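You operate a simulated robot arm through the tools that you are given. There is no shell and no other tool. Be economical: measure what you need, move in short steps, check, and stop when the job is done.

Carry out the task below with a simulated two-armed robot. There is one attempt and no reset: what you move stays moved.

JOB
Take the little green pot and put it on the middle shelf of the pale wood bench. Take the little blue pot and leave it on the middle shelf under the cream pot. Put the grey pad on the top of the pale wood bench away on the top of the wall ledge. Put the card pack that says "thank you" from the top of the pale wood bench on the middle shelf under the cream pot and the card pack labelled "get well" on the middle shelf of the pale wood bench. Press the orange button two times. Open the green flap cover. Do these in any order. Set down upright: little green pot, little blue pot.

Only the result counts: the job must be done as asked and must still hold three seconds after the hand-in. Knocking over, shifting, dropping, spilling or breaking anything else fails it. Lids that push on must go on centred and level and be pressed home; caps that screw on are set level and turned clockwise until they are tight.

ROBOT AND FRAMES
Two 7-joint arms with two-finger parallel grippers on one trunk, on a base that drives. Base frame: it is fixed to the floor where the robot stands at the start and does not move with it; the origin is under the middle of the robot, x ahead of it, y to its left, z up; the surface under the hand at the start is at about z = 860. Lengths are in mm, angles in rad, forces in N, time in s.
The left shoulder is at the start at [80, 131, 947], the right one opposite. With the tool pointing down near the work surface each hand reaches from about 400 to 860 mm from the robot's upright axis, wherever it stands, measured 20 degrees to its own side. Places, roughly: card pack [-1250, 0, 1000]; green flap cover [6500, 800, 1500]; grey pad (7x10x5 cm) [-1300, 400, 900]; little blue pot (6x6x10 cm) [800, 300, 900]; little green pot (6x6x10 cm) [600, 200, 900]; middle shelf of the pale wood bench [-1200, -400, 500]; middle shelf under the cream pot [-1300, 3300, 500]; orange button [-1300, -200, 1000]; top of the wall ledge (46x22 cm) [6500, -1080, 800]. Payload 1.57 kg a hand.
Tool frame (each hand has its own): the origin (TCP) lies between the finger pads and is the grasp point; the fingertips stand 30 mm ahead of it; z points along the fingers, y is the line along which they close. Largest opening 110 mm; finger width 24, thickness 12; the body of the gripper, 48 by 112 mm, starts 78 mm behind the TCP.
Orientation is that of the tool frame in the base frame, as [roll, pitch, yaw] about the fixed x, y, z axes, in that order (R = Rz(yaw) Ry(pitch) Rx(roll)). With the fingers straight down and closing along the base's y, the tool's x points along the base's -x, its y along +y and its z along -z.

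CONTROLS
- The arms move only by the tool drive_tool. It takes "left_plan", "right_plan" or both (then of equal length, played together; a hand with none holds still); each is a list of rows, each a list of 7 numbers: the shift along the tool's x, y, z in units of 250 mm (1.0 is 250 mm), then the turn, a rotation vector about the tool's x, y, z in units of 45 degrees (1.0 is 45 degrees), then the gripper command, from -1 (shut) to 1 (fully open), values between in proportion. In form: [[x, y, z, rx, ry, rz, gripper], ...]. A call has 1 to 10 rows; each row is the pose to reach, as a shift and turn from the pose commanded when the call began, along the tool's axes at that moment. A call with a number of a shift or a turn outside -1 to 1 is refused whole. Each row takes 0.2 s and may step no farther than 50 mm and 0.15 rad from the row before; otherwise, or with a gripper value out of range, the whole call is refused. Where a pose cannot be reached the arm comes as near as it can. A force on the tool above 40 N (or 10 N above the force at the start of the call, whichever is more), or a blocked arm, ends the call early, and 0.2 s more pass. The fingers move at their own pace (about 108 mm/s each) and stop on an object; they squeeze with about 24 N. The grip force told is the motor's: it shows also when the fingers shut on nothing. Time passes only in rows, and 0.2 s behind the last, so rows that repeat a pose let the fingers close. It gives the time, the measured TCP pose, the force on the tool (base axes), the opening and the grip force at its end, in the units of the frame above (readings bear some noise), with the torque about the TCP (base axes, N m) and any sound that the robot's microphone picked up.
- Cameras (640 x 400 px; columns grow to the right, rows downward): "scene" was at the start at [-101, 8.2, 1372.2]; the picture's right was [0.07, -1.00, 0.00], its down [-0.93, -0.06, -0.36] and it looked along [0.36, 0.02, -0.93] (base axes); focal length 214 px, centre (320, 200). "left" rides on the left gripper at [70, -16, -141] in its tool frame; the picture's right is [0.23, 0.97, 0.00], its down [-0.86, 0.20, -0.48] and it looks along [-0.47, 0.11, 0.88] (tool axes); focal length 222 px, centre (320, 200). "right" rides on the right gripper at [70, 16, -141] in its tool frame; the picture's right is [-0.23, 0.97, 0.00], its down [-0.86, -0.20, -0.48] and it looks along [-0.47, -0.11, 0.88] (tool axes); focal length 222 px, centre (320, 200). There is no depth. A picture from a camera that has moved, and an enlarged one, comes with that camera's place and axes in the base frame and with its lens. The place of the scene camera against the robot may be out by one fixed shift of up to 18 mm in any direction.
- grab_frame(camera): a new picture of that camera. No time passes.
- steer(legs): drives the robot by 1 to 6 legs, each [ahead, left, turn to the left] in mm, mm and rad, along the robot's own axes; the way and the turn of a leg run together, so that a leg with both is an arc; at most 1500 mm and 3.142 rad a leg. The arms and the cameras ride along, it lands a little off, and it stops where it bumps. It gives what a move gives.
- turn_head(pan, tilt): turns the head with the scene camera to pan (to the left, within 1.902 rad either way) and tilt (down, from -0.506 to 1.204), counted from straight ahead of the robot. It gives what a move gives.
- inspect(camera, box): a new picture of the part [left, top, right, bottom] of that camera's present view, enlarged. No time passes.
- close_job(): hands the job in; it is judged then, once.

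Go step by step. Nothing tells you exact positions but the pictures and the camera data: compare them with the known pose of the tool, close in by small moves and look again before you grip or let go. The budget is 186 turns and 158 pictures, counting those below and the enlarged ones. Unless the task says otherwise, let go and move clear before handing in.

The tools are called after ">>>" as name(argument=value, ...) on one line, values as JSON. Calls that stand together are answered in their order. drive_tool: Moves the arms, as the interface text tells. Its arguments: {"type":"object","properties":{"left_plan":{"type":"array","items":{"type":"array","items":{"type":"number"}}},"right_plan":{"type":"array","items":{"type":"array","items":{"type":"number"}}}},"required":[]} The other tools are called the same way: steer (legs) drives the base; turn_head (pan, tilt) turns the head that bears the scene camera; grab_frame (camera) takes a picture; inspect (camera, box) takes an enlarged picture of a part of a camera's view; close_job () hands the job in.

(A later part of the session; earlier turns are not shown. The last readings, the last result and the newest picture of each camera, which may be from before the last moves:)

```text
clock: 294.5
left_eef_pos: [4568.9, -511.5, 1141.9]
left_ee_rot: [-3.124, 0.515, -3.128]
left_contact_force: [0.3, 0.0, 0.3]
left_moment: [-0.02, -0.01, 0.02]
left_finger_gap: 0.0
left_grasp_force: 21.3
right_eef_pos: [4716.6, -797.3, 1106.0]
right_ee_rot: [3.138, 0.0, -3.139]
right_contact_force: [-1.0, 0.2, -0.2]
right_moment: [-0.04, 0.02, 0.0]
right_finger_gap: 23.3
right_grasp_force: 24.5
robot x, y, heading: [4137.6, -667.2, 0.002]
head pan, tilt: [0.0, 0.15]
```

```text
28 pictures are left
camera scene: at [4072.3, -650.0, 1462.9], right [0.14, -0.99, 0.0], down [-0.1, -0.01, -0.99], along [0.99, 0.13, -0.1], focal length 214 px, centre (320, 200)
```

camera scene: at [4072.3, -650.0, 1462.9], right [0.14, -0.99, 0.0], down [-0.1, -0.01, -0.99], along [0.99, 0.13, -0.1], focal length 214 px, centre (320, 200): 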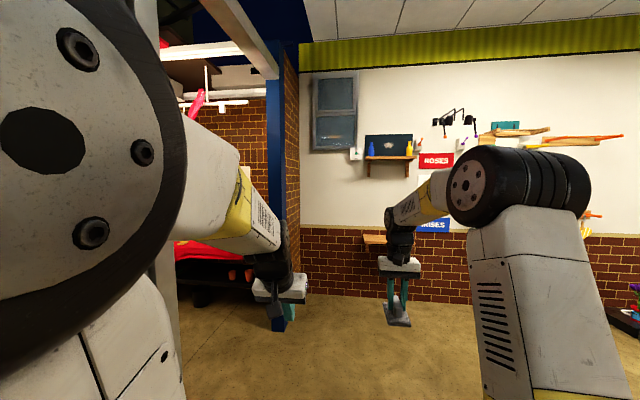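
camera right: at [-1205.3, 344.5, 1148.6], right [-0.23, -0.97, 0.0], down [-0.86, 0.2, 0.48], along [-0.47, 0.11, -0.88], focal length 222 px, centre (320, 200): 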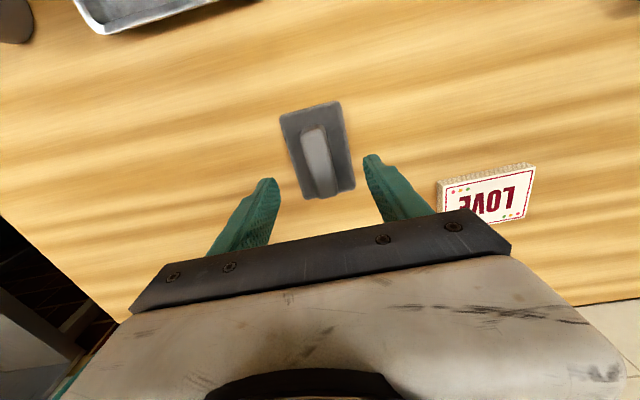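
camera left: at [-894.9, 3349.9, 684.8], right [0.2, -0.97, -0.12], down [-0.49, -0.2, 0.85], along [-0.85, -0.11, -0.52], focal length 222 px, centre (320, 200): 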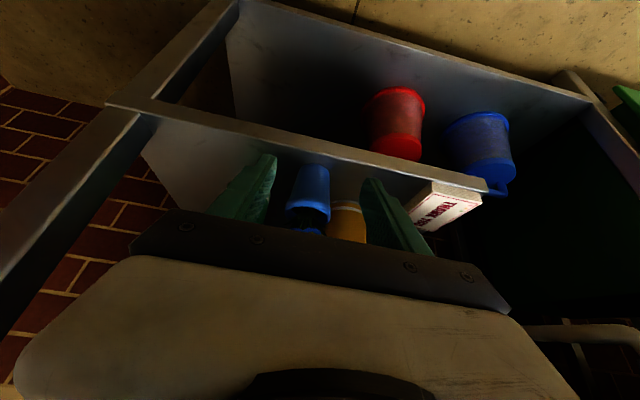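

The left elbow nudged the head; restore the left arm outward and move on to the ledge.

>>> drive_tool(left_plan=[[-0.07, 0.1, 0.04, 0, 0, 0, -1], [-0.14, 0.2, 0.08, 0, 0, 0, -1], [-0.21, 0.3, 0.12, 0, 0, 0, -1], [-0.28, 0.4, 0.16, 0, 0, 0, -1], [-0.34, 0.5, 0.2, 0, 0, 0, -1], [-0.37, 0.576, 0.215, 0, 0, 0, -1]])

>>> steer(legs=[[0, -300, 0], [1400, 0, 0]])

>>> turn_head(pan=-0.05, tilt=0.35)

>>> grab_frame(camera="scene")

>>> grab_frame(camera="right")

```text
clock: 295.9
left_eef_pos: [4676.4, -365.8, 1135.7]
left_ee_rot: [-3.127, 0.511, -3.129]
left_contact_force: [0.3, 0.1, 0.1]
left_moment: [0.04, 0.03, 0.01]
left_finger_gap: 0.2
left_grasp_force: 21.5
right_eef_pos: [4717.0, -798.7, 1106.6]
right_ee_rot: [3.138, 0.0, -3.137]
right_contact_force: [0.3, 0.3, -1.5]
right_moment: [0.04, -0.03, 0.01]
right_finger_gap: 23.1
right_grasp_force: 23.7
robot x, y, heading: [4138.4, -665.8, 0.002]
head pan, tilt: [0.0, 0.15]
```

```text
clock: 304.6
left_eef_pos: [6097.0, -629.1, 1136.8]
left_ee_rot: [-3.124, 0.517, -3.098]
left_contact_force: [0.4, 0.0, 0.0]
left_moment: [0.02, -0.03, -0.01]
left_finger_gap: 0.0
left_grasp_force: 21.2
right_eef_pos: [6151.3, -1059.0, 1106.5]
right_ee_rot: [3.139, 0.0, -3.11]
right_contact_force: [0.5, -0.2, -0.4]
right_moment: [0.02, -0.01, -0.02]
right_finger_gap: 23.3
right_grasp_force: 24.5
robot x, y, heading: [5569.0, -948.5, 0.037]
head pan, tilt: [0.0, 0.15]
```

```text
clock: 305.4
left_eef_pos: [6096.2, -628.6, 1137.2]
left_ee_rot: [-3.125, 0.515, -3.098]
left_contact_force: [0.8, 0.4, 0.0]
left_moment: [0.01, 0.02, 0.0]
left_finger_gap: 0.2
left_grasp_force: 21.5
right_eef_pos: [6150.9, -1059.0, 1107.9]
right_ee_rot: [3.139, -0.001, -3.108]
right_contact_force: [0.5, -0.2, -0.7]
right_moment: [-0.03, -0.01, 0.06]
right_finger_gap: 23.1
right_grasp_force: 24.0
robot x, y, heading: [5570.1, -945.6, 0.035]
head pan, tilt: [-0.051, 0.351]
```

```text
27 pictures are left
camera scene: at [5504.3, -946.9, 1439.7], right [-0.02, -1.0, 0.0], down [-0.34, 0.01, -0.94], along [0.94, -0.02, -0.34], focal length 214 px, centre (320, 200)
```

scene: 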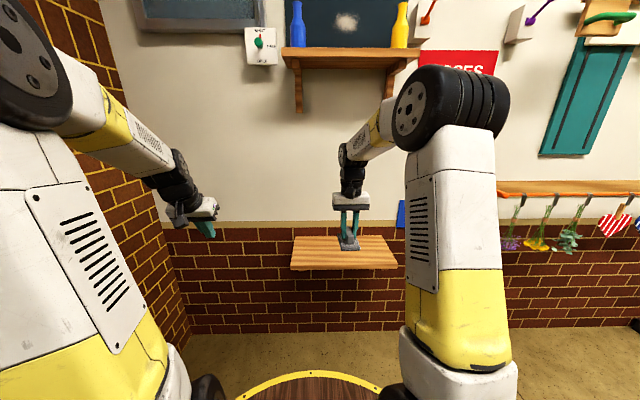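

```text
26 pictures are left
camera right: at [6079.2, -1046.3, 1249.0], right [0.2, 0.98, 0.0], down [0.86, -0.17, 0.48], along [0.47, -0.09, -0.88], focal length 222 px, centre (320, 200)
```

right: 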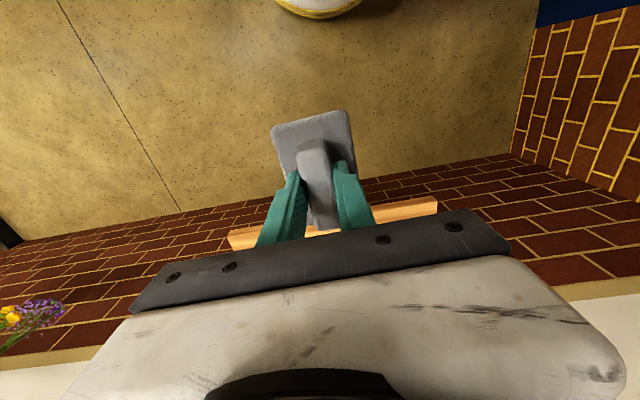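

Ledge: z≈795, x≈6370–6590, y≈-825…-1335. Drive 130 mm nearer, then extend the right hand over it.

>>> steer(legs=[[130, 0, -0.036]])

>>> drive_tool(right_plan=[[-0.18, 0, 0, 0, 0, 0, -1], [-0.36, 0, 0, 0, 0, 0, -1], [-0.54, 0, 0, 0, 0, 0, -1], [-0.68, 0, 0.1, 0, 0, 0, -1], [-0.68, 0, 0.25, 0, 0, 0, -1], [-0.68, 0, 0.4, 0, 0, 0, -1], [-0.68, 0, 0.54, 0, 0, 0, -1], [-0.68, 0, 0.54, 0, 0, 0, -1]])

>>> grab_frame(camera="right")

>>> inspect(camera="scene", box=[240, 180, 440, 305])

```text
clock: 306.7
left_eef_pos: [6241.2, -646.5, 1137.8]
left_ee_rot: [-3.126, 0.515, -3.133]
left_contact_force: [-0.1, -0.5, 0.2]
left_moment: [0.02, -0.02, 0.04]
left_finger_gap: 0.0
left_grasp_force: 20.6
right_eef_pos: [6278.9, -1078.4, 1107.2]
right_ee_rot: [3.137, 0.0, 3.138]
right_contact_force: [-0.8, 0.5, -0.6]
right_moment: [0.01, 0.0, 0.03]
right_finger_gap: 23.1
right_grasp_force: 24.1
robot x, y, heading: [5702.5, -946.1, -0.007]
head pan, tilt: [-0.051, 0.351]
```

```text
clock: 308.5
left_eef_pos: [6241.0, -646.9, 1137.2]
left_ee_rot: [-3.125, 0.514, -3.133]
left_contact_force: [-0.1, 0.3, 0.6]
left_moment: [0.01, 0.0, 0.0]
left_finger_gap: 0.1
left_grasp_force: 21.2
right_eef_pos: [6451.4, -1080.3, 969.2]
right_ee_rot: [3.138, 0.0, 3.137]
right_contact_force: [0.5, -0.9, -1.5]
right_moment: [-0.02, -0.01, -0.02]
right_finger_gap: 23.0
right_grasp_force: 24.2
robot x, y, heading: [5701.2, -945.0, -0.002]
head pan, tilt: [-0.051, 0.351]
```

```text
25 pictures are left
camera right: at [6380.9, -1063.9, 1111.2], right [0.23, 0.97, 0.0], down [0.85, -0.2, 0.48], along [0.47, -0.11, -0.88], focal length 222 px, centre (320, 200)
```

right: 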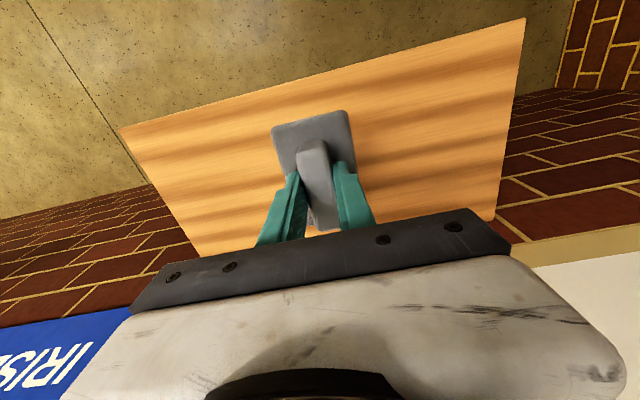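

```text
3.20 times, centred on (340, 242) of scene
camera zoom: at [5637.3, -943.5, 1439.6], right [-0.06, -1.0, 0.0], down [-0.34, 0.02, -0.94], along [0.94, -0.05, -0.34], focal length 686 px, centre (256, 64)
```

zoom: 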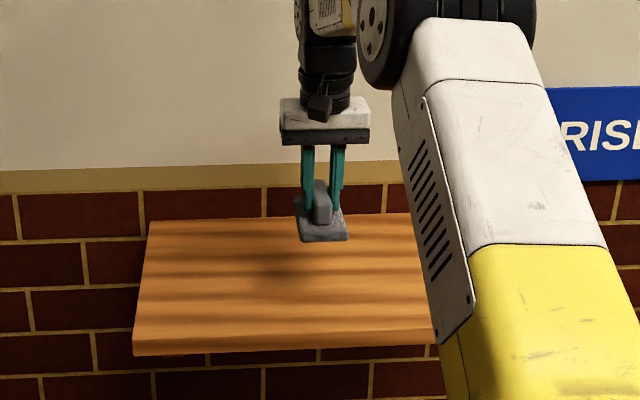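

Pad is centred over the ledge. Lower carefully.

>>> drive_tool(right_plan=[[0, 0, 0.12, 0, 0, 0, -1], [0, 0, 0.24, 0, 0, 0, -1], [0, 0, 0.34, 0, 0, 0, -1], [0, 0, 0.39, 0, 0, 0, -1], [0, 0, 0.41, 0, 0, 0, -1]])

>>> drive_tool(right_plan=[[0, 0, 0.012, 0, 0, 0, -1], [0, 0, 0.024, 0, 0, 0, -1], [0, 0, 0.036, 0, 0, 0, -1], [0, 0, 0.048, 0, 0, 0, -1]])

```text
clock: 309.7
left_eef_pos: [6239.6, -645.9, 1137.0]
left_ee_rot: [-3.126, 0.515, -3.133]
left_contact_force: [1.0, -0.3, -0.3]
left_moment: [-0.01, 0.0, -0.03]
left_finger_gap: 0.0
left_grasp_force: 21.3
right_eef_pos: [6451.5, -1077.8, 869.0]
right_ee_rot: [3.138, -0.002, 3.138]
right_contact_force: [0.1, 0.2, -0.8]
right_moment: [0.04, -0.01, 0.04]
right_finger_gap: 23.4
right_grasp_force: 24.2
robot x, y, heading: [5697.9, -941.8, -0.005]
head pan, tilt: [-0.051, 0.351]
```

```text
clock: 310.7
left_eef_pos: [6241.6, -646.5, 1137.5]
left_ee_rot: [-3.125, 0.514, -3.133]
left_contact_force: [-0.3, 0.2, 0.1]
left_moment: [-0.02, 0.01, 0.04]
left_finger_gap: 0.1
left_grasp_force: 21.7
right_eef_pos: [6449.7, -1079.2, 857.6]
right_ee_rot: [3.139, -0.001, 3.139]
right_contact_force: [-0.2, -0.5, -0.7]
right_moment: [-0.06, 0.0, -0.03]
right_finger_gap: 23.3
right_grasp_force: 23.4
robot x, y, heading: [5702.1, -944.7, -0.003]
head pan, tilt: [-0.051, 0.351]
```

>>> drive_tool(right_plan=[[0, 0, 0.01, 0, 0, 0, -1], [0, 0, 0.02, 0, 0, 0, -1], [0, 0, 0.028, 0, 0, 0, -1]])

```text
clock: 311.5
left_eef_pos: [6239.7, -646.6, 1138.6]
left_ee_rot: [-3.126, 0.516, -3.133]
left_contact_force: [-0.2, 0.4, 0.3]
left_moment: [0.0, -0.01, 0.02]
left_finger_gap: 0.1
left_grasp_force: 20.9
right_eef_pos: [6450.4, -1077.5, 852.5]
right_ee_rot: [3.14, 0.003, 3.14]
right_contact_force: [-9.1, -3.4, 28.6]
right_moment: [-0.11, 0.4, -0.03]
right_finger_gap: 23.1
right_grasp_force: 23.7
robot x, y, heading: [5698.1, -948.0, -0.007]
head pan, tilt: [-0.051, 0.351]
```

Touched down. Release and rise.

>>> drive_tool(right_plan=[[0, 0, -0.006, 0, 0, 0, -0.4], [0, 0, -0.006, 0, 0, 0, 0.0], [0, 0, -0.006, 0, 0, 0, 0.1], [0, 0, -0.1, 0, 0, 0, 0.1], [0, 0, -0.26, 0, 0, 0, 0.1], [0, 0, -0.42, 0, 0, 0, 0.1], [0.1, 0, -0.58, 0, 0, 0, 0], [0.25, 0, -0.66, 0, 0, 0, -1], [0.42, 0, -0.7, 0, 0, 0, -1]])

>>> inspect(camera="scene", box=[240, 180, 440, 305])

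```text
clock: 313.5
left_eef_pos: [6241.6, -646.2, 1136.8]
left_ee_rot: [-3.126, 0.514, -3.131]
left_contact_force: [0.5, 1.1, -0.3]
left_moment: [0.0, 0.01, -0.03]
left_finger_gap: 0.1
left_grasp_force: 21.3
right_eef_pos: [6344.4, -1077.3, 1027.6]
right_ee_rot: [3.139, 0.0, 3.137]
right_contact_force: [0.0, -0.1, -0.4]
right_moment: [0.01, 0.06, 0.0]
right_finger_gap: 0.0
right_grasp_force: 21.1
robot x, y, heading: [5700.6, -941.2, -0.003]
head pan, tilt: [-0.051, 0.351]
```

```text
3.20 times, centred on (340, 242) of scene
camera zoom: at [5637.8, -943.5, 1439.6], right [-0.06, -1.0, 0.0], down [-0.34, 0.02, -0.94], along [0.94, -0.05, -0.34], focal length 686 px, centre (256, 64)
```

zoom: 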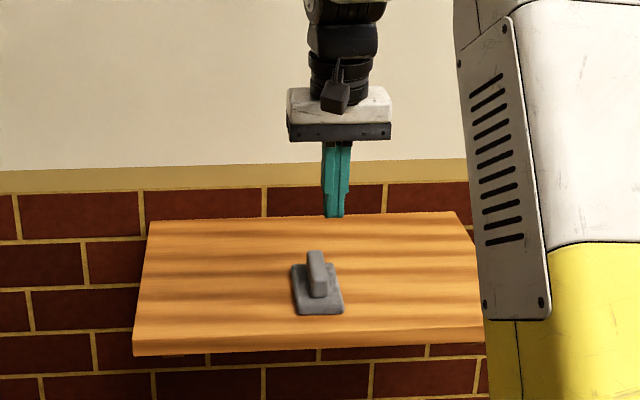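

Grey pad rests on the ledge. Now locate the green flap cover: back off and look to the left.

>>> steer(legs=[[-1500, 0, 0], [-100, 300, 0]])

>>> turn_head(pan=0.6, tilt=0.05)

>>> grab_frame(camera="scene")

```text
clock: 322.7
left_eef_pos: [4604.6, -358.2, 1137.9]
left_ee_rot: [-3.125, 0.516, -3.105]
left_contact_force: [0.1, -0.3, 0.3]
left_moment: [-0.01, 0.01, -0.01]
left_finger_gap: 0.0
left_grasp_force: 21.5
right_eef_pos: [4719.1, -785.9, 1027.0]
right_ee_rot: [3.139, 0.0, -3.117]
right_contact_force: [0.1, -0.2, 0.5]
right_moment: [-0.03, 0.0, -0.02]
right_finger_gap: 0.1
right_grasp_force: 21.6
robot x, y, heading: [4069.8, -672.4, 0.025]
head pan, tilt: [-0.051, 0.351]
```

```text
clock: 323.7
left_eef_pos: [4603.6, -359.0, 1136.8]
left_ee_rot: [-3.127, 0.515, -3.104]
left_contact_force: [-0.4, -1.1, 0.3]
left_moment: [0.01, 0.0, -0.01]
left_finger_gap: 0.2
left_grasp_force: 21.3
right_eef_pos: [4720.9, -785.4, 1027.6]
right_ee_rot: [3.139, -0.001, -3.116]
right_contact_force: [0.4, -0.6, 0.2]
right_moment: [0.01, 0.03, 0.01]
right_finger_gap: 0.2
right_grasp_force: 21.3
robot x, y, heading: [4071.3, -669.9, 0.03]
head pan, tilt: [0.6, 0.051]
```

```text
22 pictures are left
camera scene: at [3990.4, -617.2, 1467.4], right [0.58, -0.81, 0.0], down [-0.04, -0.03, -1.0], along [0.81, 0.58, -0.05], focal length 214 px, centre (320, 200)
```

scene: 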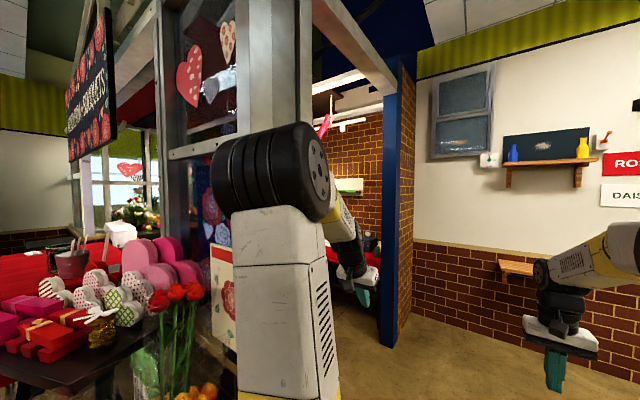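

>>> inspect(camera="scene", box=[310, 90, 430, 350])

```text
1.54 times, centred on (370, 220) of scene
camera zoom: at [3990.4, -617.2, 1467.4], right [0.58, -0.81, 0.0], down [-0.04, -0.03, -1.0], along [0.81, 0.58, -0.05], focal length 330 px, centre (243, 169)
```

zoom: 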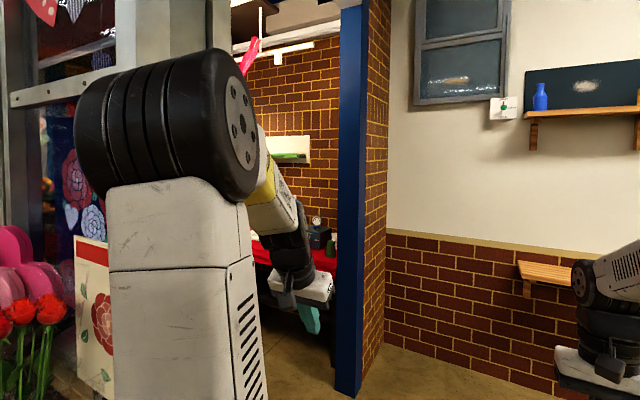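

The flap box is on the brick back wall inside the stall, reached through the side opening. I'll drive level with the opening and look in.

>>> steer(legs=[[1250, 0, -0.03]])

>>> turn_head(pan=0.9, tilt=0.3)

>>> grab_frame(camera="scene")

```text
clock: 329.8
left_eef_pos: [5818.2, -377.8, 1137.1]
left_ee_rot: [-3.127, 0.514, 3.137]
left_contact_force: [0.1, -0.2, -0.2]
left_moment: [-0.01, -0.02, -0.03]
left_finger_gap: 0.1
left_grasp_force: 21.4
right_eef_pos: [5915.2, -809.0, 1028.3]
right_ee_rot: [3.137, -0.001, 3.125]
right_contact_force: [-0.1, 0.2, 0.3]
right_moment: [0.0, -0.03, 0.0]
right_finger_gap: 0.0
right_grasp_force: 21.2
robot x, y, heading: [5271.0, -667.5, -0.016]
head pan, tilt: [0.6, 0.051]
```

```text
clock: 330.6
left_eef_pos: [5816.8, -378.1, 1136.5]
left_ee_rot: [-3.126, 0.515, 3.138]
left_contact_force: [0.2, -1.0, -0.5]
left_moment: [0.0, -0.01, -0.01]
left_finger_gap: 0.0
left_grasp_force: 21.6
right_eef_pos: [5915.2, -808.3, 1027.6]
right_ee_rot: [3.137, 0.0, 3.127]
right_contact_force: [-0.3, 0.3, 0.0]
right_moment: [0.03, -0.01, -0.01]
right_finger_gap: 0.0
right_grasp_force: 21.0
robot x, y, heading: [5272.3, -668.3, -0.013]
head pan, tilt: [0.901, 0.3]
```

```text
20 pictures are left
camera scene: at [5176.0, -588.5, 1444.4], right [0.77, -0.64, 0.0], down [-0.19, -0.23, -0.96], along [0.61, 0.74, -0.3], focal length 214 px, centre (320, 200)
```

scene: 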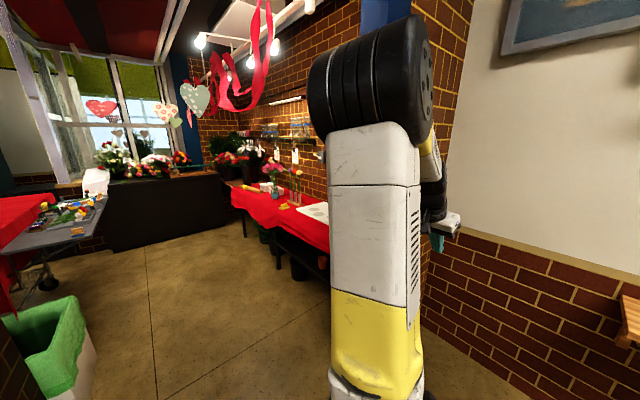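

>>> steer(legs=[[-120, 0, 0.014], [0, 1350, 0]])

>>> turn_head(pan=0.0, tilt=0.1)

>>> grab_frame(camera="scene")

```text
clock: 338.3
left_eef_pos: [5766.6, 967.5, 1136.4]
left_ee_rot: [-3.125, 0.517, 3.088]
left_contact_force: [0.7, 1.0, 0.0]
left_moment: [0.0, -0.01, 0.01]
left_finger_gap: 0.0
left_grasp_force: 21.0
right_eef_pos: [5842.8, 532.0, 1027.0]
right_ee_rot: [3.137, 0.0, 3.076]
right_contact_force: [0.4, 0.6, -1.3]
right_moment: [0.0, 0.0, -0.01]
right_finger_gap: 0.0
right_grasp_force: 21.7
robot x, y, heading: [5207.1, 705.1, -0.07]
head pan, tilt: [0.901, 0.3]
```

```text
clock: 339.5
left_eef_pos: [5766.7, 967.9, 1136.2]
left_ee_rot: [-3.127, 0.515, 3.087]
left_contact_force: [-0.2, 0.0, 0.0]
left_moment: [-0.01, 0.01, 0.03]
left_finger_gap: 0.0
left_grasp_force: 21.4
right_eef_pos: [5842.7, 530.8, 1027.2]
right_ee_rot: [3.138, 0.0, 3.076]
right_contact_force: [-0.5, -0.9, -0.5]
right_moment: [0.0, -0.01, -0.01]
right_finger_gap: 0.3
right_grasp_force: 21.3
robot x, y, heading: [5210.2, 708.5, -0.069]
head pan, tilt: [0.0, 0.099]
```

```text
19 pictures are left
camera scene: at [5144.1, 713.6, 1463.0], right [-0.07, -1.0, 0.0], down [-0.1, 0.01, -0.99], along [0.99, -0.07, -0.1], focal length 214 px, centre (320, 200)
```

scene: 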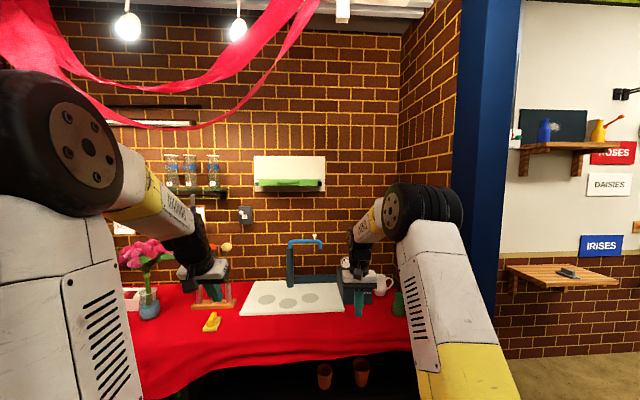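

>>> inspect(camera="scene", box=[230, 140, 350, 215])

```text
5.33 times, centred on (290, 178) of scene
camera zoom: at [5144.1, 713.6, 1463.0], right [-0.07, -1.0, 0.0], down [-0.1, 0.01, -0.99], along [0.99, -0.07, -0.1], focal length 1144 px, centre (480, 320)
```

zoom: 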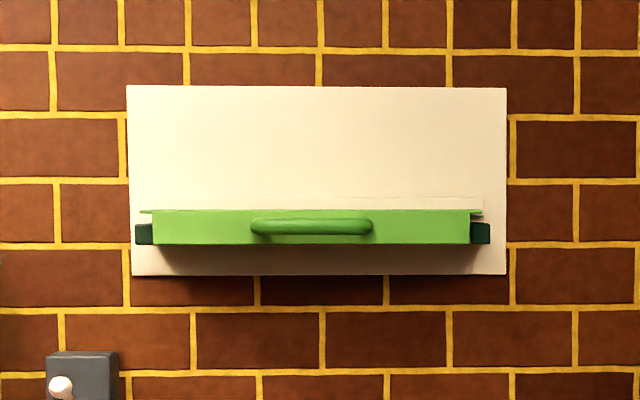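

The flap is a green cover with a horizontal handle at about (6420,815,1436). Raise both arms, pointing the left hand's fingers forward.

>>> drive_tool(left_plan=[[-0.05, 0, -0.1, 0, -0.12, 0, -1], [-0.1, 0, -0.2, 0, -0.24, 0, -1], [-0.16, 0, -0.3, 0, -0.36, 0, -1], [-0.22, 0, -0.4, 0, -0.48, 0, -1], [-0.28, 0, -0.5, 0, -0.6, 0, -1], [-0.34, 0, -0.6, 0, -0.68, 0, -1], [-0.39, 0, -0.7, 0, -0.68, 0, -1]], right_plan=[[0.06, 0, -0.1, 0, 0, 0, -1], [0.12, 0, -0.2, 0, 0, 0, -1], [0.18, 0, -0.3, 0, 0, 0, -1], [0.24, 0, -0.4, 0, 0, 0, -1], [0.3, 0, -0.5, 0, 0, 0, -1], [0.36, 0, -0.6, 0, 0, 0, -1], [0.42, 0, -0.7, 0, 0, 0, -1]])

>>> drive_tool(left_plan=[[-0.08, 0, -0.06, 0, -0.14, 0, -1], [-0.16, 0, -0.12, 0, -0.28, 0, -1], [-0.24, 0, -0.18, 0, -0.42, 0, -1], [-0.32, 0, -0.24, 0, -0.56, 0, -1], [-0.32, 0, -0.24, 0, -0.65, 0, -1]])

```text
clock: 341.1
left_eef_pos: [5764.2, 973.3, 1340.4]
left_ee_rot: [-3.112, 1.048, 3.105]
left_contact_force: [-0.1, -0.5, -0.7]
left_moment: [0.0, 0.01, 0.01]
left_finger_gap: 0.2
left_grasp_force: 21.8
right_eef_pos: [5740.0, 539.2, 1203.0]
right_ee_rot: [3.14, -0.003, 3.077]
right_contact_force: [-0.1, 0.8, 0.1]
right_moment: [0.01, 0.03, 0.05]
right_finger_gap: 0.0
right_grasp_force: 21.2
robot x, y, heading: [5207.4, 706.8, -0.065]
head pan, tilt: [0.0, 0.099]
```

```text
clock: 342.3
left_eef_pos: [5752.7, 971.5, 1436.8]
left_ee_rot: [-2.214, 1.554, -2.276]
left_contact_force: [-0.3, 0.0, 0.0]
left_moment: [-0.03, -0.02, -0.02]
left_finger_gap: 0.1
left_grasp_force: 20.7
right_eef_pos: [5739.5, 538.4, 1202.7]
right_ee_rot: [3.138, 0.0, 3.075]
right_contact_force: [0.9, -0.3, 0.0]
right_moment: [0.04, -0.04, 0.0]
right_finger_gap: 0.0
right_grasp_force: 21.0
robot x, y, heading: [5208.6, 707.7, -0.07]
head pan, tilt: [0.0, 0.099]
```

>>> steer(legs=[[260, 0, 0.068]])

>>> drive_tool(left_plan=[[0.06, -0.12, 0, 0, 0, 0, -1], [0.12, -0.26, 0, 0, 0, 0, -1], [0.18, -0.4, 0.04, 0, 0, 0, -1], [0.24, -0.54, 0.1, 0, 0, 0, -1], [0.28, -0.66, 0.16, 0, 0, 0, -1]])

>>> grab_frame(camera="left")

>>> grab_frame(camera="scene")

```text
clock: 344.1
left_eef_pos: [5989.8, 1007.8, 1437.0]
left_ee_rot: [-2.259, 1.552, -2.241]
left_contact_force: [-0.6, 0.3, 0.3]
left_moment: [0.03, -0.03, -0.04]
left_finger_gap: 0.0
left_grasp_force: 21.6
right_eef_pos: [6011.5, 575.9, 1202.1]
right_ee_rot: [3.138, 0.002, -3.129]
right_contact_force: [-0.4, 0.0, 0.3]
right_moment: [-0.02, -0.01, 0.06]
right_finger_gap: 0.1
right_grasp_force: 21.8
robot x, y, heading: [5467.1, 702.2, 0.017]
head pan, tilt: [0.0, 0.099]
```

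```text
clock: 345.3
left_eef_pos: [6034.4, 842.2, 1369.3]
left_ee_rot: [-2.244, 1.551, -2.228]
left_contact_force: [0.2, -0.5, 0.4]
left_moment: [0.01, 0.02, 0.02]
left_finger_gap: 0.0
left_grasp_force: 21.0
right_eef_pos: [6011.0, 575.4, 1202.6]
right_ee_rot: [3.139, 0.001, -3.127]
right_contact_force: [0.2, 0.1, 0.3]
right_moment: [-0.04, 0.0, -0.01]
right_finger_gap: 0.0
right_grasp_force: 20.8
robot x, y, heading: [5467.9, 699.0, 0.01]
head pan, tilt: [0.0, 0.099]
```

```text
17 pictures are left
camera left: at [5891.8, 823.4, 1301.6], right [-0.02, 0.97, -0.24], down [-0.47, 0.2, 0.86], along [0.88, 0.13, 0.45], focal length 222 px, centre (320, 200)
```

left: 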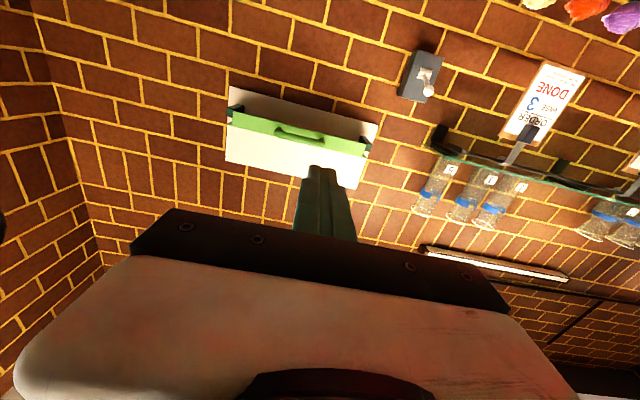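

```text
16 pictures are left
camera scene: at [5403.4, 702.7, 1463.0], right [0.01, -1.0, 0.0], down [-0.1, 0.0, -1.0], along [0.99, 0.01, -0.1], focal length 214 px, centre (320, 200)
```

scene: 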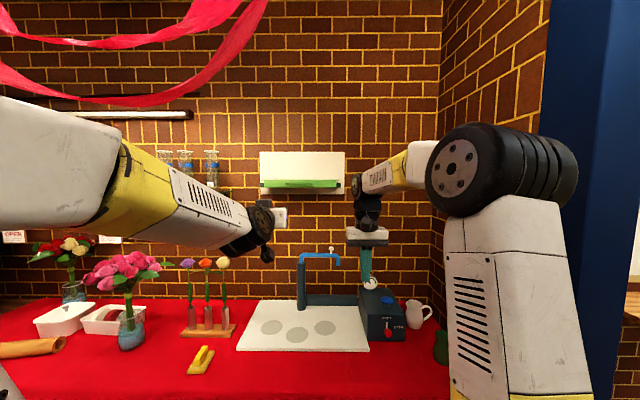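

>>> inspect(camera="left", box=[210, 75, 390, 195])

>>> inspect(camera="scene", box=[250, 140, 360, 220])

```text
3.33 times, centred on (300, 135) of left
camera zoom: at [5891.8, 823.4, 1301.6], right [-0.02, 0.97, -0.24], down [-0.47, 0.2, 0.86], along [0.88, 0.13, 0.45], focal length 740 px, centre (387, 417)
```

zoom: 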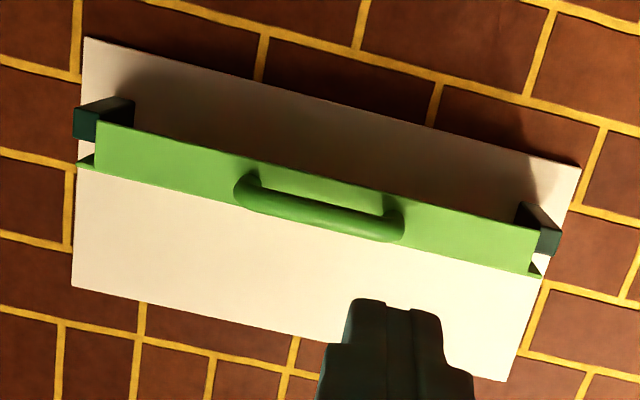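

```text
5.00 times, centred on (305, 180) of scene
camera zoom: at [5403.4, 702.7, 1463.0], right [0.01, -1.0, 0.0], down [-0.1, 0.0, -1.0], along [0.99, 0.01, -0.1], focal length 1072 px, centre (395, 300)
```

zoom: 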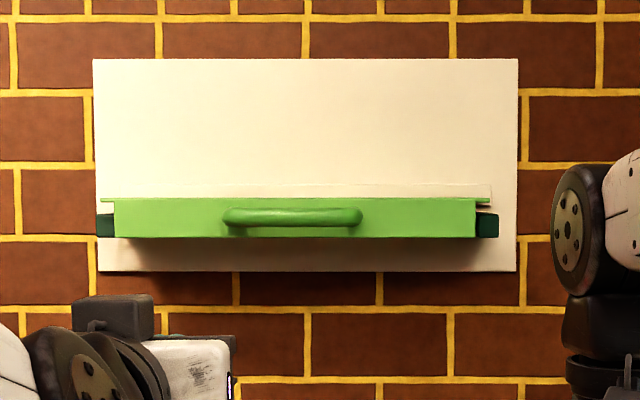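

The handle is at about (6495,816,1438); it should lift upward. Drive 60 mm nearer and extend the closed fingers to just below the handle.

>>> steer(legs=[[60, 0, -0.01]])

>>> drive_tool(left_plan=[[-0.02, -0.02, 0.18, 0, 0, 0, -1], [-0.04, -0.05, 0.36, 0, 0, 0, -1], [-0.06, -0.08, 0.54, 0, 0, 0, -1], [-0.08, -0.1, 0.72, 0, 0, 0, -1], [-0.08, -0.11, 0.88, 0, 0, 0, -1], [-0.08, -0.11, 0.98, 0, 0, 0, -1]])

>>> inspect(camera="left", box=[160, 60, 440, 235])

```text
clock: 346.3
left_eef_pos: [6093.5, 836.7, 1369.7]
left_ee_rot: [-2.258, 1.552, -2.248]
left_contact_force: [0.5, 0.4, -0.4]
left_moment: [-0.01, 0.02, 0.0]
left_finger_gap: 0.0
left_grasp_force: 21.5
right_eef_pos: [6069.2, 570.0, 1202.9]
right_ee_rot: [3.138, 0.0, -3.138]
right_contact_force: [-0.7, -0.3, 0.5]
right_moment: [-0.03, -0.01, 0.02]
right_finger_gap: 0.1
right_grasp_force: 21.6
robot x, y, heading: [5526.3, 700.1, 0.006]
head pan, tilt: [0.0, 0.099]
```

```text
clock: 347.7
left_eef_pos: [6342.7, 810.6, 1387.3]
left_ee_rot: [-2.272, 1.555, -2.263]
left_contact_force: [0.6, 0.1, -0.1]
left_moment: [0.02, 0.04, 0.01]
left_finger_gap: 0.1
left_grasp_force: 21.5
right_eef_pos: [6068.1, 571.8, 1203.2]
right_ee_rot: [3.139, -0.001, -3.14]
right_contact_force: [-0.4, 0.0, 0.1]
right_moment: [-0.01, -0.01, 0.03]
right_finger_gap: 0.2
right_grasp_force: 20.6
robot x, y, heading: [5528.6, 698.4, 0.005]
head pan, tilt: [0.0, 0.099]
```

```text
2.29 times, centred on (300, 148) of left
camera zoom: at [6200.3, 793.7, 1318.7], right [-0.01, 0.97, -0.24], down [-0.47, 0.21, 0.86], along [0.88, 0.12, 0.45], focal length 508 px, centre (366, 320)
```

zoom: 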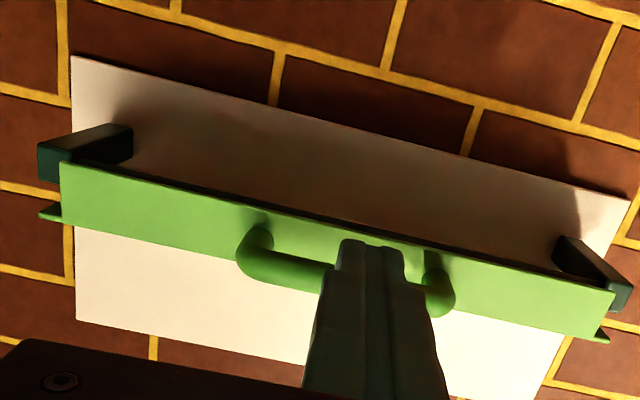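

Handle bar refined to ≈(6475,812,1433). Slide the fingers under it, then lift in small steps.

>>> drive_tool(left_plan=[[0, 0, 0.15, 0, 0, 0, -1], [0, 0, 0.3, 0, 0, 0, -1], [0, 0.01, 0.44, 0, 0, 0, -1], [-0.03, 0.01, 0.44, 0, 0, 0, -1], [-0.06, 0.01, 0.44, 0, 0, 0, -1]])

>>> inspect(camera="left", box=[160, 60, 440, 235])

```text
clock: 348.9
left_eef_pos: [6449.4, 816.4, 1401.9]
left_ee_rot: [-2.251, 1.551, -2.245]
left_contact_force: [-0.1, -0.4, -0.6]
left_moment: [0.01, 0.0, -0.03]
left_finger_gap: 0.0
left_grasp_force: 21.6
right_eef_pos: [6069.5, 570.6, 1201.5]
right_ee_rot: [3.138, 0.0, -3.137]
right_contact_force: [-0.5, 0.8, 0.4]
right_moment: [-0.01, 0.02, 0.02]
right_finger_gap: 0.0
right_grasp_force: 21.2
robot x, y, heading: [5526.7, 698.9, 0.004]
head pan, tilt: [0.0, 0.099]
```

```text
2.29 times, centred on (300, 148) of left
camera zoom: at [6307.5, 799.6, 1333.2], right [-0.01, 0.97, -0.24], down [-0.47, 0.21, 0.86], along [0.88, 0.12, 0.45], focal length 508 px, centre (366, 320)
```

zoom: 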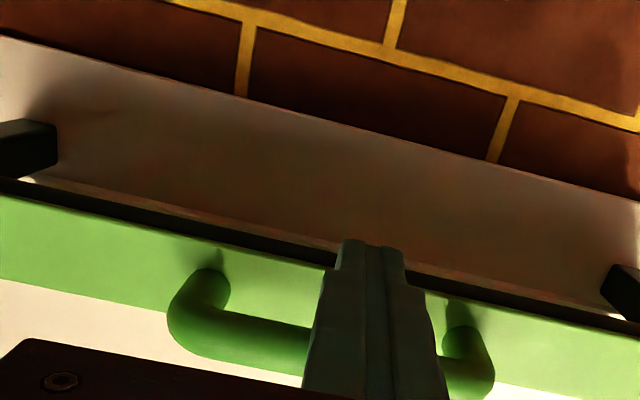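

The flap looks like a rear-hinged lid with a skirt and handle; lift the bar upward along its arc.

>>> drive_tool(left_plan=[[-0.05, 0, 0.02, 0, 0, 0, -1], [-0.1, 0, 0.02, 0, 0, 0, -1], [-0.15, 0, 0.03, 0, 0, 0, -1], [-0.2, 0, 0.03, 0, 0, 0, -1], [-0.25, 0, 0.03, 0, 0, 0, -1], [-0.29, 0, 0.03, 0, 0, 0, -1]])

>>> inspect(camera="scene", box=[240, 130, 370, 220])

```text
clock: 350.3
left_eef_pos: [6457.9, 816.1, 1472.6]
left_ee_rot: [-2.287, 1.552, -2.278]
left_contact_force: [0.1, -0.1, -0.9]
left_moment: [0.01, 0.05, -0.01]
left_finger_gap: 0.0
left_grasp_force: 21.4
right_eef_pos: [6068.8, 570.1, 1202.0]
right_ee_rot: [3.137, -0.001, -3.137]
right_contact_force: [0.1, 0.1, 0.2]
right_moment: [0.01, 0.01, 0.02]
right_finger_gap: 0.1
right_grasp_force: 21.0
robot x, y, heading: [5525.4, 699.2, 0.008]
head pan, tilt: [0.0, 0.099]
```

```text
4.44 times, centred on (305, 175) of scene
camera zoom: at [5462.6, 703.3, 1463.0], right [0.0, -1.0, 0.0], down [-0.1, 0.0, -0.99], along [0.99, 0.0, -0.1], focal length 953 px, centre (387, 311)
```

zoom: 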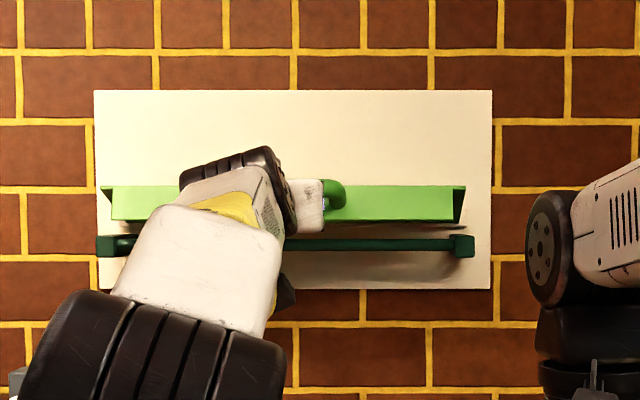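

The flap is rising. Continue the arc up and toward the wall.

>>> drive_tool(left_plan=[[-0.08, 0, 0.01, 0, 0, 0, -1], [-0.16, 0, 0.03, 0, 0, 0, -1], [-0.23, 0, 0.06, 0, 0, 0, -1], [-0.29, 0, 0.11, 0, 0, 0, -1], [-0.335, 0, 0.18, 0, 0, 0, -1]])

>>> inspect(camera="scene", box=[240, 130, 370, 220])

```text
clock: 351.5
left_eef_pos: [6464.4, 817.9, 1510.4]
left_ee_rot: [-2.277, 1.55, -2.269]
left_contact_force: [-1.2, 0.6, -0.3]
left_moment: [0.0, 0.05, 0.0]
left_finger_gap: 0.3
left_grasp_force: 21.3
left hand out of reach, approached as far as the arm can: row 3, 4, 5
right_eef_pos: [6070.1, 570.8, 1203.0]
right_ee_rot: [3.138, 0.001, -3.139]
right_contact_force: [-0.9, 0.2, 0.6]
right_moment: [0.0, 0.0, -0.02]
right_finger_gap: 0.2
right_grasp_force: 21.3
robot x, y, heading: [5527.9, 701.2, 0.004]
head pan, tilt: [0.0, 0.099]
```

```text
4.44 times, centred on (305, 175) of scene
camera zoom: at [5462.5, 703.4, 1463.0], right [0.0, -1.0, 0.0], down [-0.1, 0.0, -0.99], along [0.99, 0.0, -0.1], focal length 953 px, centre (387, 311)
```

zoom: 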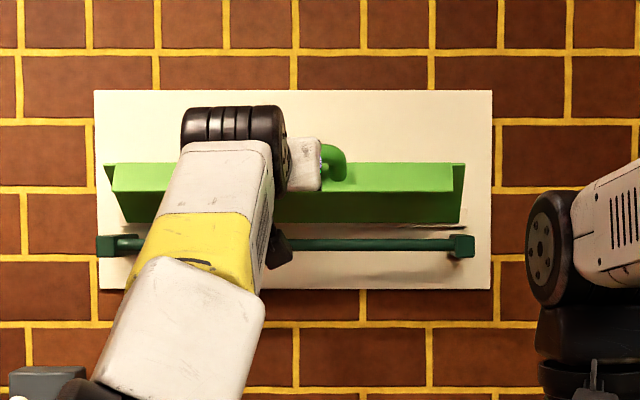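

Arm is at its reach limit. Edge the base forward 35 mm (pushing the lid further back), then continue.

>>> steer(legs=[[35, 0, 0]])

```text
clock: 352.7
left_eef_pos: [6493.1, 819.2, 1520.9]
left_ee_rot: [-1.24, 1.557, -1.235]
left_contact_force: [-4.8, 0.4, 1.7]
left_moment: [0.02, -0.1, -0.02]
left_finger_gap: 0.0
left_grasp_force: 21.6
right_eef_pos: [6102.2, 572.3, 1203.4]
right_ee_rot: [3.139, 0.0, -3.135]
right_contact_force: [0.1, -0.7, 1.0]
right_moment: [-0.01, -0.02, 0.0]
right_finger_gap: 0.0
right_grasp_force: 21.2
robot x, y, heading: [5562.6, 698.0, 0.002]
head pan, tilt: [0.0, 0.099]
stopped in leg 1: the force on the tool passed its limit at 42 N (the readings are from after the stop); the commanded pose is now the measured one
```

>>> drive_tool(left_plan=[[0.0, 0, -0.03, 0, 0, 0, -1], [-0.06, 0, -0.03, 0, 0, 0, -1], [-0.12, 0, -0.03, 0, 0, 0, -1], [-0.16, 0, -0.02, 0, 0, 0, -1]])

>>> inspect(camera="scene", box=[240, 130, 370, 220])

```text
clock: 353.7
left_eef_pos: [6482.3, 813.2, 1534.6]
left_ee_rot: [-1.218, 1.555, -1.213]
left_contact_force: [-1.2, -0.7, -0.6]
left_moment: [0.0, 0.01, -0.02]
left_finger_gap: 0.1
left_grasp_force: 21.4
left hand out of reach, approached as far as the arm can: row 2, 3, 4
right_eef_pos: [6104.0, 570.0, 1202.5]
right_ee_rot: [3.139, 0.001, -3.136]
right_contact_force: [0.0, 0.9, -0.2]
right_moment: [-0.01, -0.02, 0.01]
right_finger_gap: 0.0
right_grasp_force: 21.4
robot x, y, heading: [5561.1, 699.5, 0.008]
head pan, tilt: [0.0, 0.099]
```

```text
4.44 times, centred on (305, 175) of scene
camera zoom: at [5496.6, 703.4, 1463.0], right [0.0, -1.0, 0.0], down [-0.1, 0.0, -0.99], along [0.99, 0.0, -0.1], focal length 953 px, centre (387, 311)
```

zoom: 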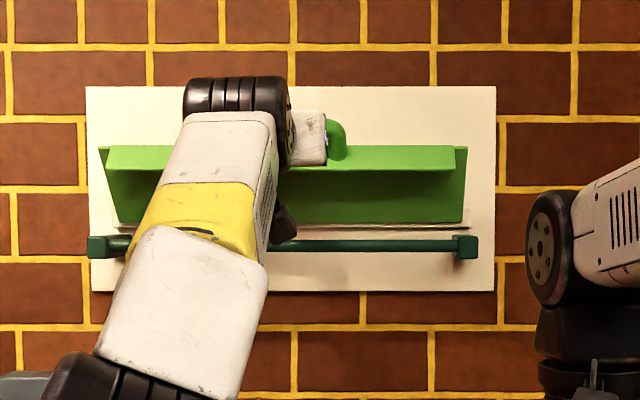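

Lid about 60–65° open. I'll angle the fingers upward ~33° to gain reach, then push the lid past vertical.

>>> drive_tool(left_plan=[[0.05, 0, -0.03, 0, -0.15, 0, -1], [0.1, 0, -0.04, 0, -0.3, 0, -1], [0.14, 0, -0.04, 0, -0.45, 0, -1], [0.16, 0, -0.04, 0, -0.6, 0, -1], [0.16, 0, -0.04, 0, -0.74, 0, -1], [0.16, 0, -0.04, 0, -0.74, 0, -1]])

>>> inspect(camera="scene", box=[240, 130, 370, 220])

```text
clock: 355.1
left_eef_pos: [6472.1, 816.1, 1493.3]
left_ee_rot: [-0.024, 0.986, -0.016]
left_contact_force: [-1.3, -0.1, 0.2]
left_moment: [-0.03, 0.0, -0.02]
left_finger_gap: 0.0
left_grasp_force: 22.0
right_eef_pos: [6103.2, 571.4, 1202.7]
right_ee_rot: [3.138, 0.0, -3.135]
right_contact_force: [0.1, 0.5, -0.5]
right_moment: [0.0, 0.0, 0.02]
right_finger_gap: 0.0
right_grasp_force: 21.2
robot x, y, heading: [5561.8, 697.7, 0.001]
head pan, tilt: [0.0, 0.099]
```

```text
4.44 times, centred on (305, 175) of scene
camera zoom: at [5496.5, 703.3, 1463.0], right [0.0, -1.0, 0.0], down [-0.1, 0.0, -0.99], along [0.99, 0.0, -0.1], focal length 953 px, centre (387, 311)
```

zoom: 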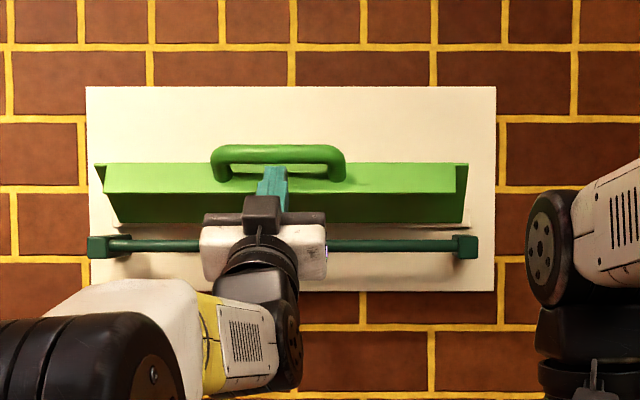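

The fingers are nicely hooked under the bar. Push up and back along the arc.

>>> drive_tool(left_plan=[[-0.032, 0, 0.06, 0, 0, 0, -1], [-0.058, 0, 0.144, 0, 0, 0, -1], [-0.07, 0, 0.22, 0, 0, 0, -1], [-0.056, 0, 0.277, 0, 0, 0, -1], [-0.034, 0, 0.325, 0, 0, 0, -1], [0.005, 0, 0.37, 0, 0, 0, -1]])

>>> inspect(camera="scene", box=[240, 130, 370, 220])

```text
clock: 356.5
left_eef_pos: [6520.1, 820.2, 1537.0]
left_ee_rot: [-0.024, 0.988, -0.012]
left_contact_force: [0.7, -0.8, -2.3]
left_moment: [-0.08, -0.22, 0.02]
left_finger_gap: 0.0
left_grasp_force: 21.2
left hand out of reach, approached as far as the arm can: row 4, 5, 6
right_eef_pos: [6102.8, 570.4, 1202.2]
right_ee_rot: [3.137, 0.0, -3.136]
right_contact_force: [-1.2, 0.7, -0.4]
right_moment: [-0.02, -0.01, -0.02]
right_finger_gap: 0.2
right_grasp_force: 21.5
robot x, y, heading: [5562.2, 700.4, 0.009]
head pan, tilt: [0.0, 0.099]
```

```text
4.44 times, centred on (305, 175) of scene
camera zoom: at [5496.9, 703.3, 1463.0], right [0.0, -1.0, 0.0], down [-0.1, 0.0, -0.99], along [0.99, 0.0, -0.1], focal length 953 px, centre (387, 311)
```

zoom: 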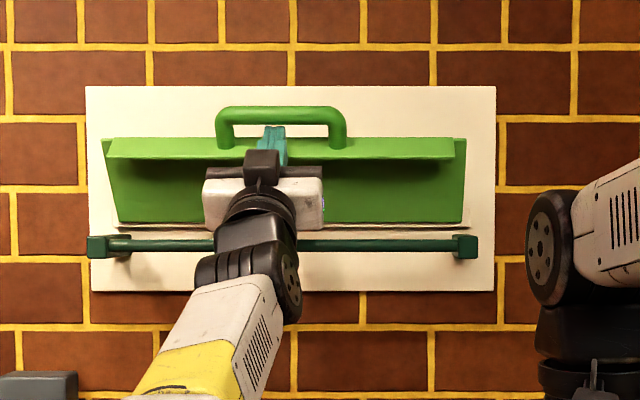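

Nearly vertical. Nudge the base forward 25 mm more.

>>> steer(legs=[[25, 0, 0]])

>>> inspect(camera="scene", box=[240, 130, 370, 220])

```text
clock: 357.4
left_eef_pos: [6535.3, 820.2, 1549.3]
left_ee_rot: [-0.024, 0.967, -0.017]
left_contact_force: [-13.7, -0.2, -2.9]
left_moment: [-0.04, 1.48, 0.08]
left_finger_gap: 0.0
left_grasp_force: 21.6
right_eef_pos: [6124.3, 570.2, 1202.6]
right_ee_rot: [3.138, -0.004, -3.135]
right_contact_force: [-0.5, -0.7, -0.1]
right_moment: [0.02, 0.03, -0.01]
right_finger_gap: 0.0
right_grasp_force: 21.2
robot x, y, heading: [5583.5, 698.2, 0.005]
head pan, tilt: [0.0, 0.099]
stopped in leg 1: the force on the tool passed its limit at 63 N (the readings are from after the stop); the commanded pose is now the measured one
```

```text
4.44 times, centred on (305, 175) of scene
camera zoom: at [5517.7, 703.4, 1463.0], right [0.0, -1.0, 0.0], down [-0.1, 0.0, -1.0], along [1.0, 0.0, -0.1], focal length 953 px, centre (387, 311)
```

zoom: 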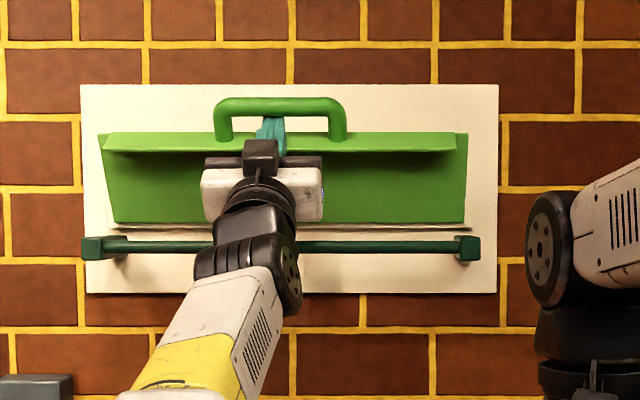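

The gripper body, not the tip, met something low. Ease back, flatten the fingers' tilt to ~15° while staying under the bar, then push again.

>>> drive_tool(left_plan=[[-0.034, 0, -0.05, 0, 0, 0, -1], [-0.05, 0, -0.04, 0, 0.1, 0, -1], [-0.067, 0, -0.027, 0, 0.22, 0, -1], [-0.067, 0, -0.02, 0, 0.34, 0, -1], [-0.067, 0, -0.01, 0, 0.42, 0, -1]])

>>> steer(legs=[[20, 0, 0]])

>>> inspect(camera="scene", box=[240, 130, 370, 220])

```text
clock: 358.6
left_eef_pos: [6531.2, 825.4, 1553.4]
left_ee_rot: [-0.48, 1.19, -0.462]
left_contact_force: [6.3, -1.9, -6.9]
left_moment: [0.85, -0.07, -0.1]
left_finger_gap: 0.0
left_grasp_force: 21.3
left hand out of reach, approached as far as the arm can: row 1, 2, 3, 4
right_eef_pos: [6126.1, 570.8, 1201.3]
right_ee_rot: [3.139, -0.003, -3.139]
right_contact_force: [-0.3, -0.7, -1.1]
right_moment: [0.0, 0.02, -0.03]
right_finger_gap: 0.0
right_grasp_force: 21.3
robot x, y, heading: [5588.6, 698.7, 0.003]
head pan, tilt: [0.0, 0.099]
stopped in row 5 (left hand): the force on the tool passed its limit at 50 N (the readings are from after the stop); the commanded pose is now the measured one
```

```text
clock: 359.4
left_eef_pos: [6545.5, 825.7, 1560.7]
left_ee_rot: [-0.472, 1.179, -0.457]
left_contact_force: [-9.8, -6.3, 19.6]
left_moment: [0.14, -0.63, -0.15]
left_finger_gap: 0.2
left_grasp_force: 20.9
right_eef_pos: [6144.1, 570.3, 1201.4]
right_ee_rot: [3.138, 0.001, -3.137]
right_contact_force: [-0.8, -0.7, 0.5]
right_moment: [0.02, -0.02, -0.01]
right_finger_gap: 0.0
right_grasp_force: 21.6
robot x, y, heading: [5603.3, 699.7, 0.003]
head pan, tilt: [0.0, 0.099]
```

```text
4.44 times, centred on (305, 175) of scene
camera zoom: at [5537.6, 702.8, 1462.9], right [0.0, -1.0, 0.0], down [-0.1, 0.0, -1.0], along [1.0, 0.0, -0.1], focal length 953 px, centre (387, 311)
```

zoom: 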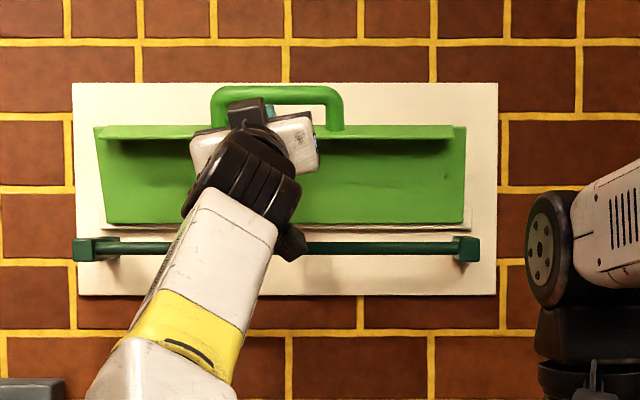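

Lid is nearly vertical. One more gentle nudge forward.

>>> steer(legs=[[20, 0, 0]])

>>> inspect(camera="scene", box=[240, 130, 370, 220])

```text
clock: 360.2
left_eef_pos: [6553.6, 826.1, 1566.7]
left_ee_rot: [-0.455, 1.175, -0.439]
left_contact_force: [-17.5, -2.1, -3.5]
left_moment: [0.53, 2.17, 0.51]
left_finger_gap: 0.0
left_grasp_force: 20.7
right_eef_pos: [6157.4, 570.6, 1202.0]
right_ee_rot: [3.137, 0.001, -3.138]
right_contact_force: [-0.2, 0.9, 0.0]
right_moment: [0.04, -0.01, 0.01]
right_finger_gap: 0.1
right_grasp_force: 21.7
robot x, y, heading: [5617.9, 699.4, -0.001]
head pan, tilt: [0.0, 0.099]
stopped in leg 1: the force on the tool passed its limit at 65 N (the readings are from after the stop); the commanded pose is now the measured one
```

```text
4.44 times, centred on (305, 175) of scene
camera zoom: at [5550.3, 703.2, 1463.0], right [0.0, -1.0, 0.0], down [-0.1, 0.0, -1.0], along [1.0, 0.0, -0.1], focal length 953 px, centre (387, 311)
```

zoom: 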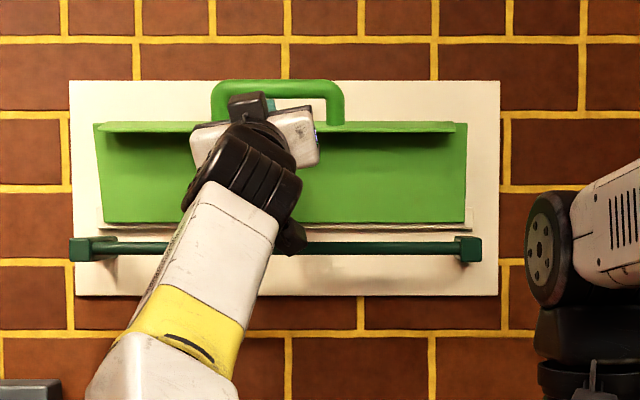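

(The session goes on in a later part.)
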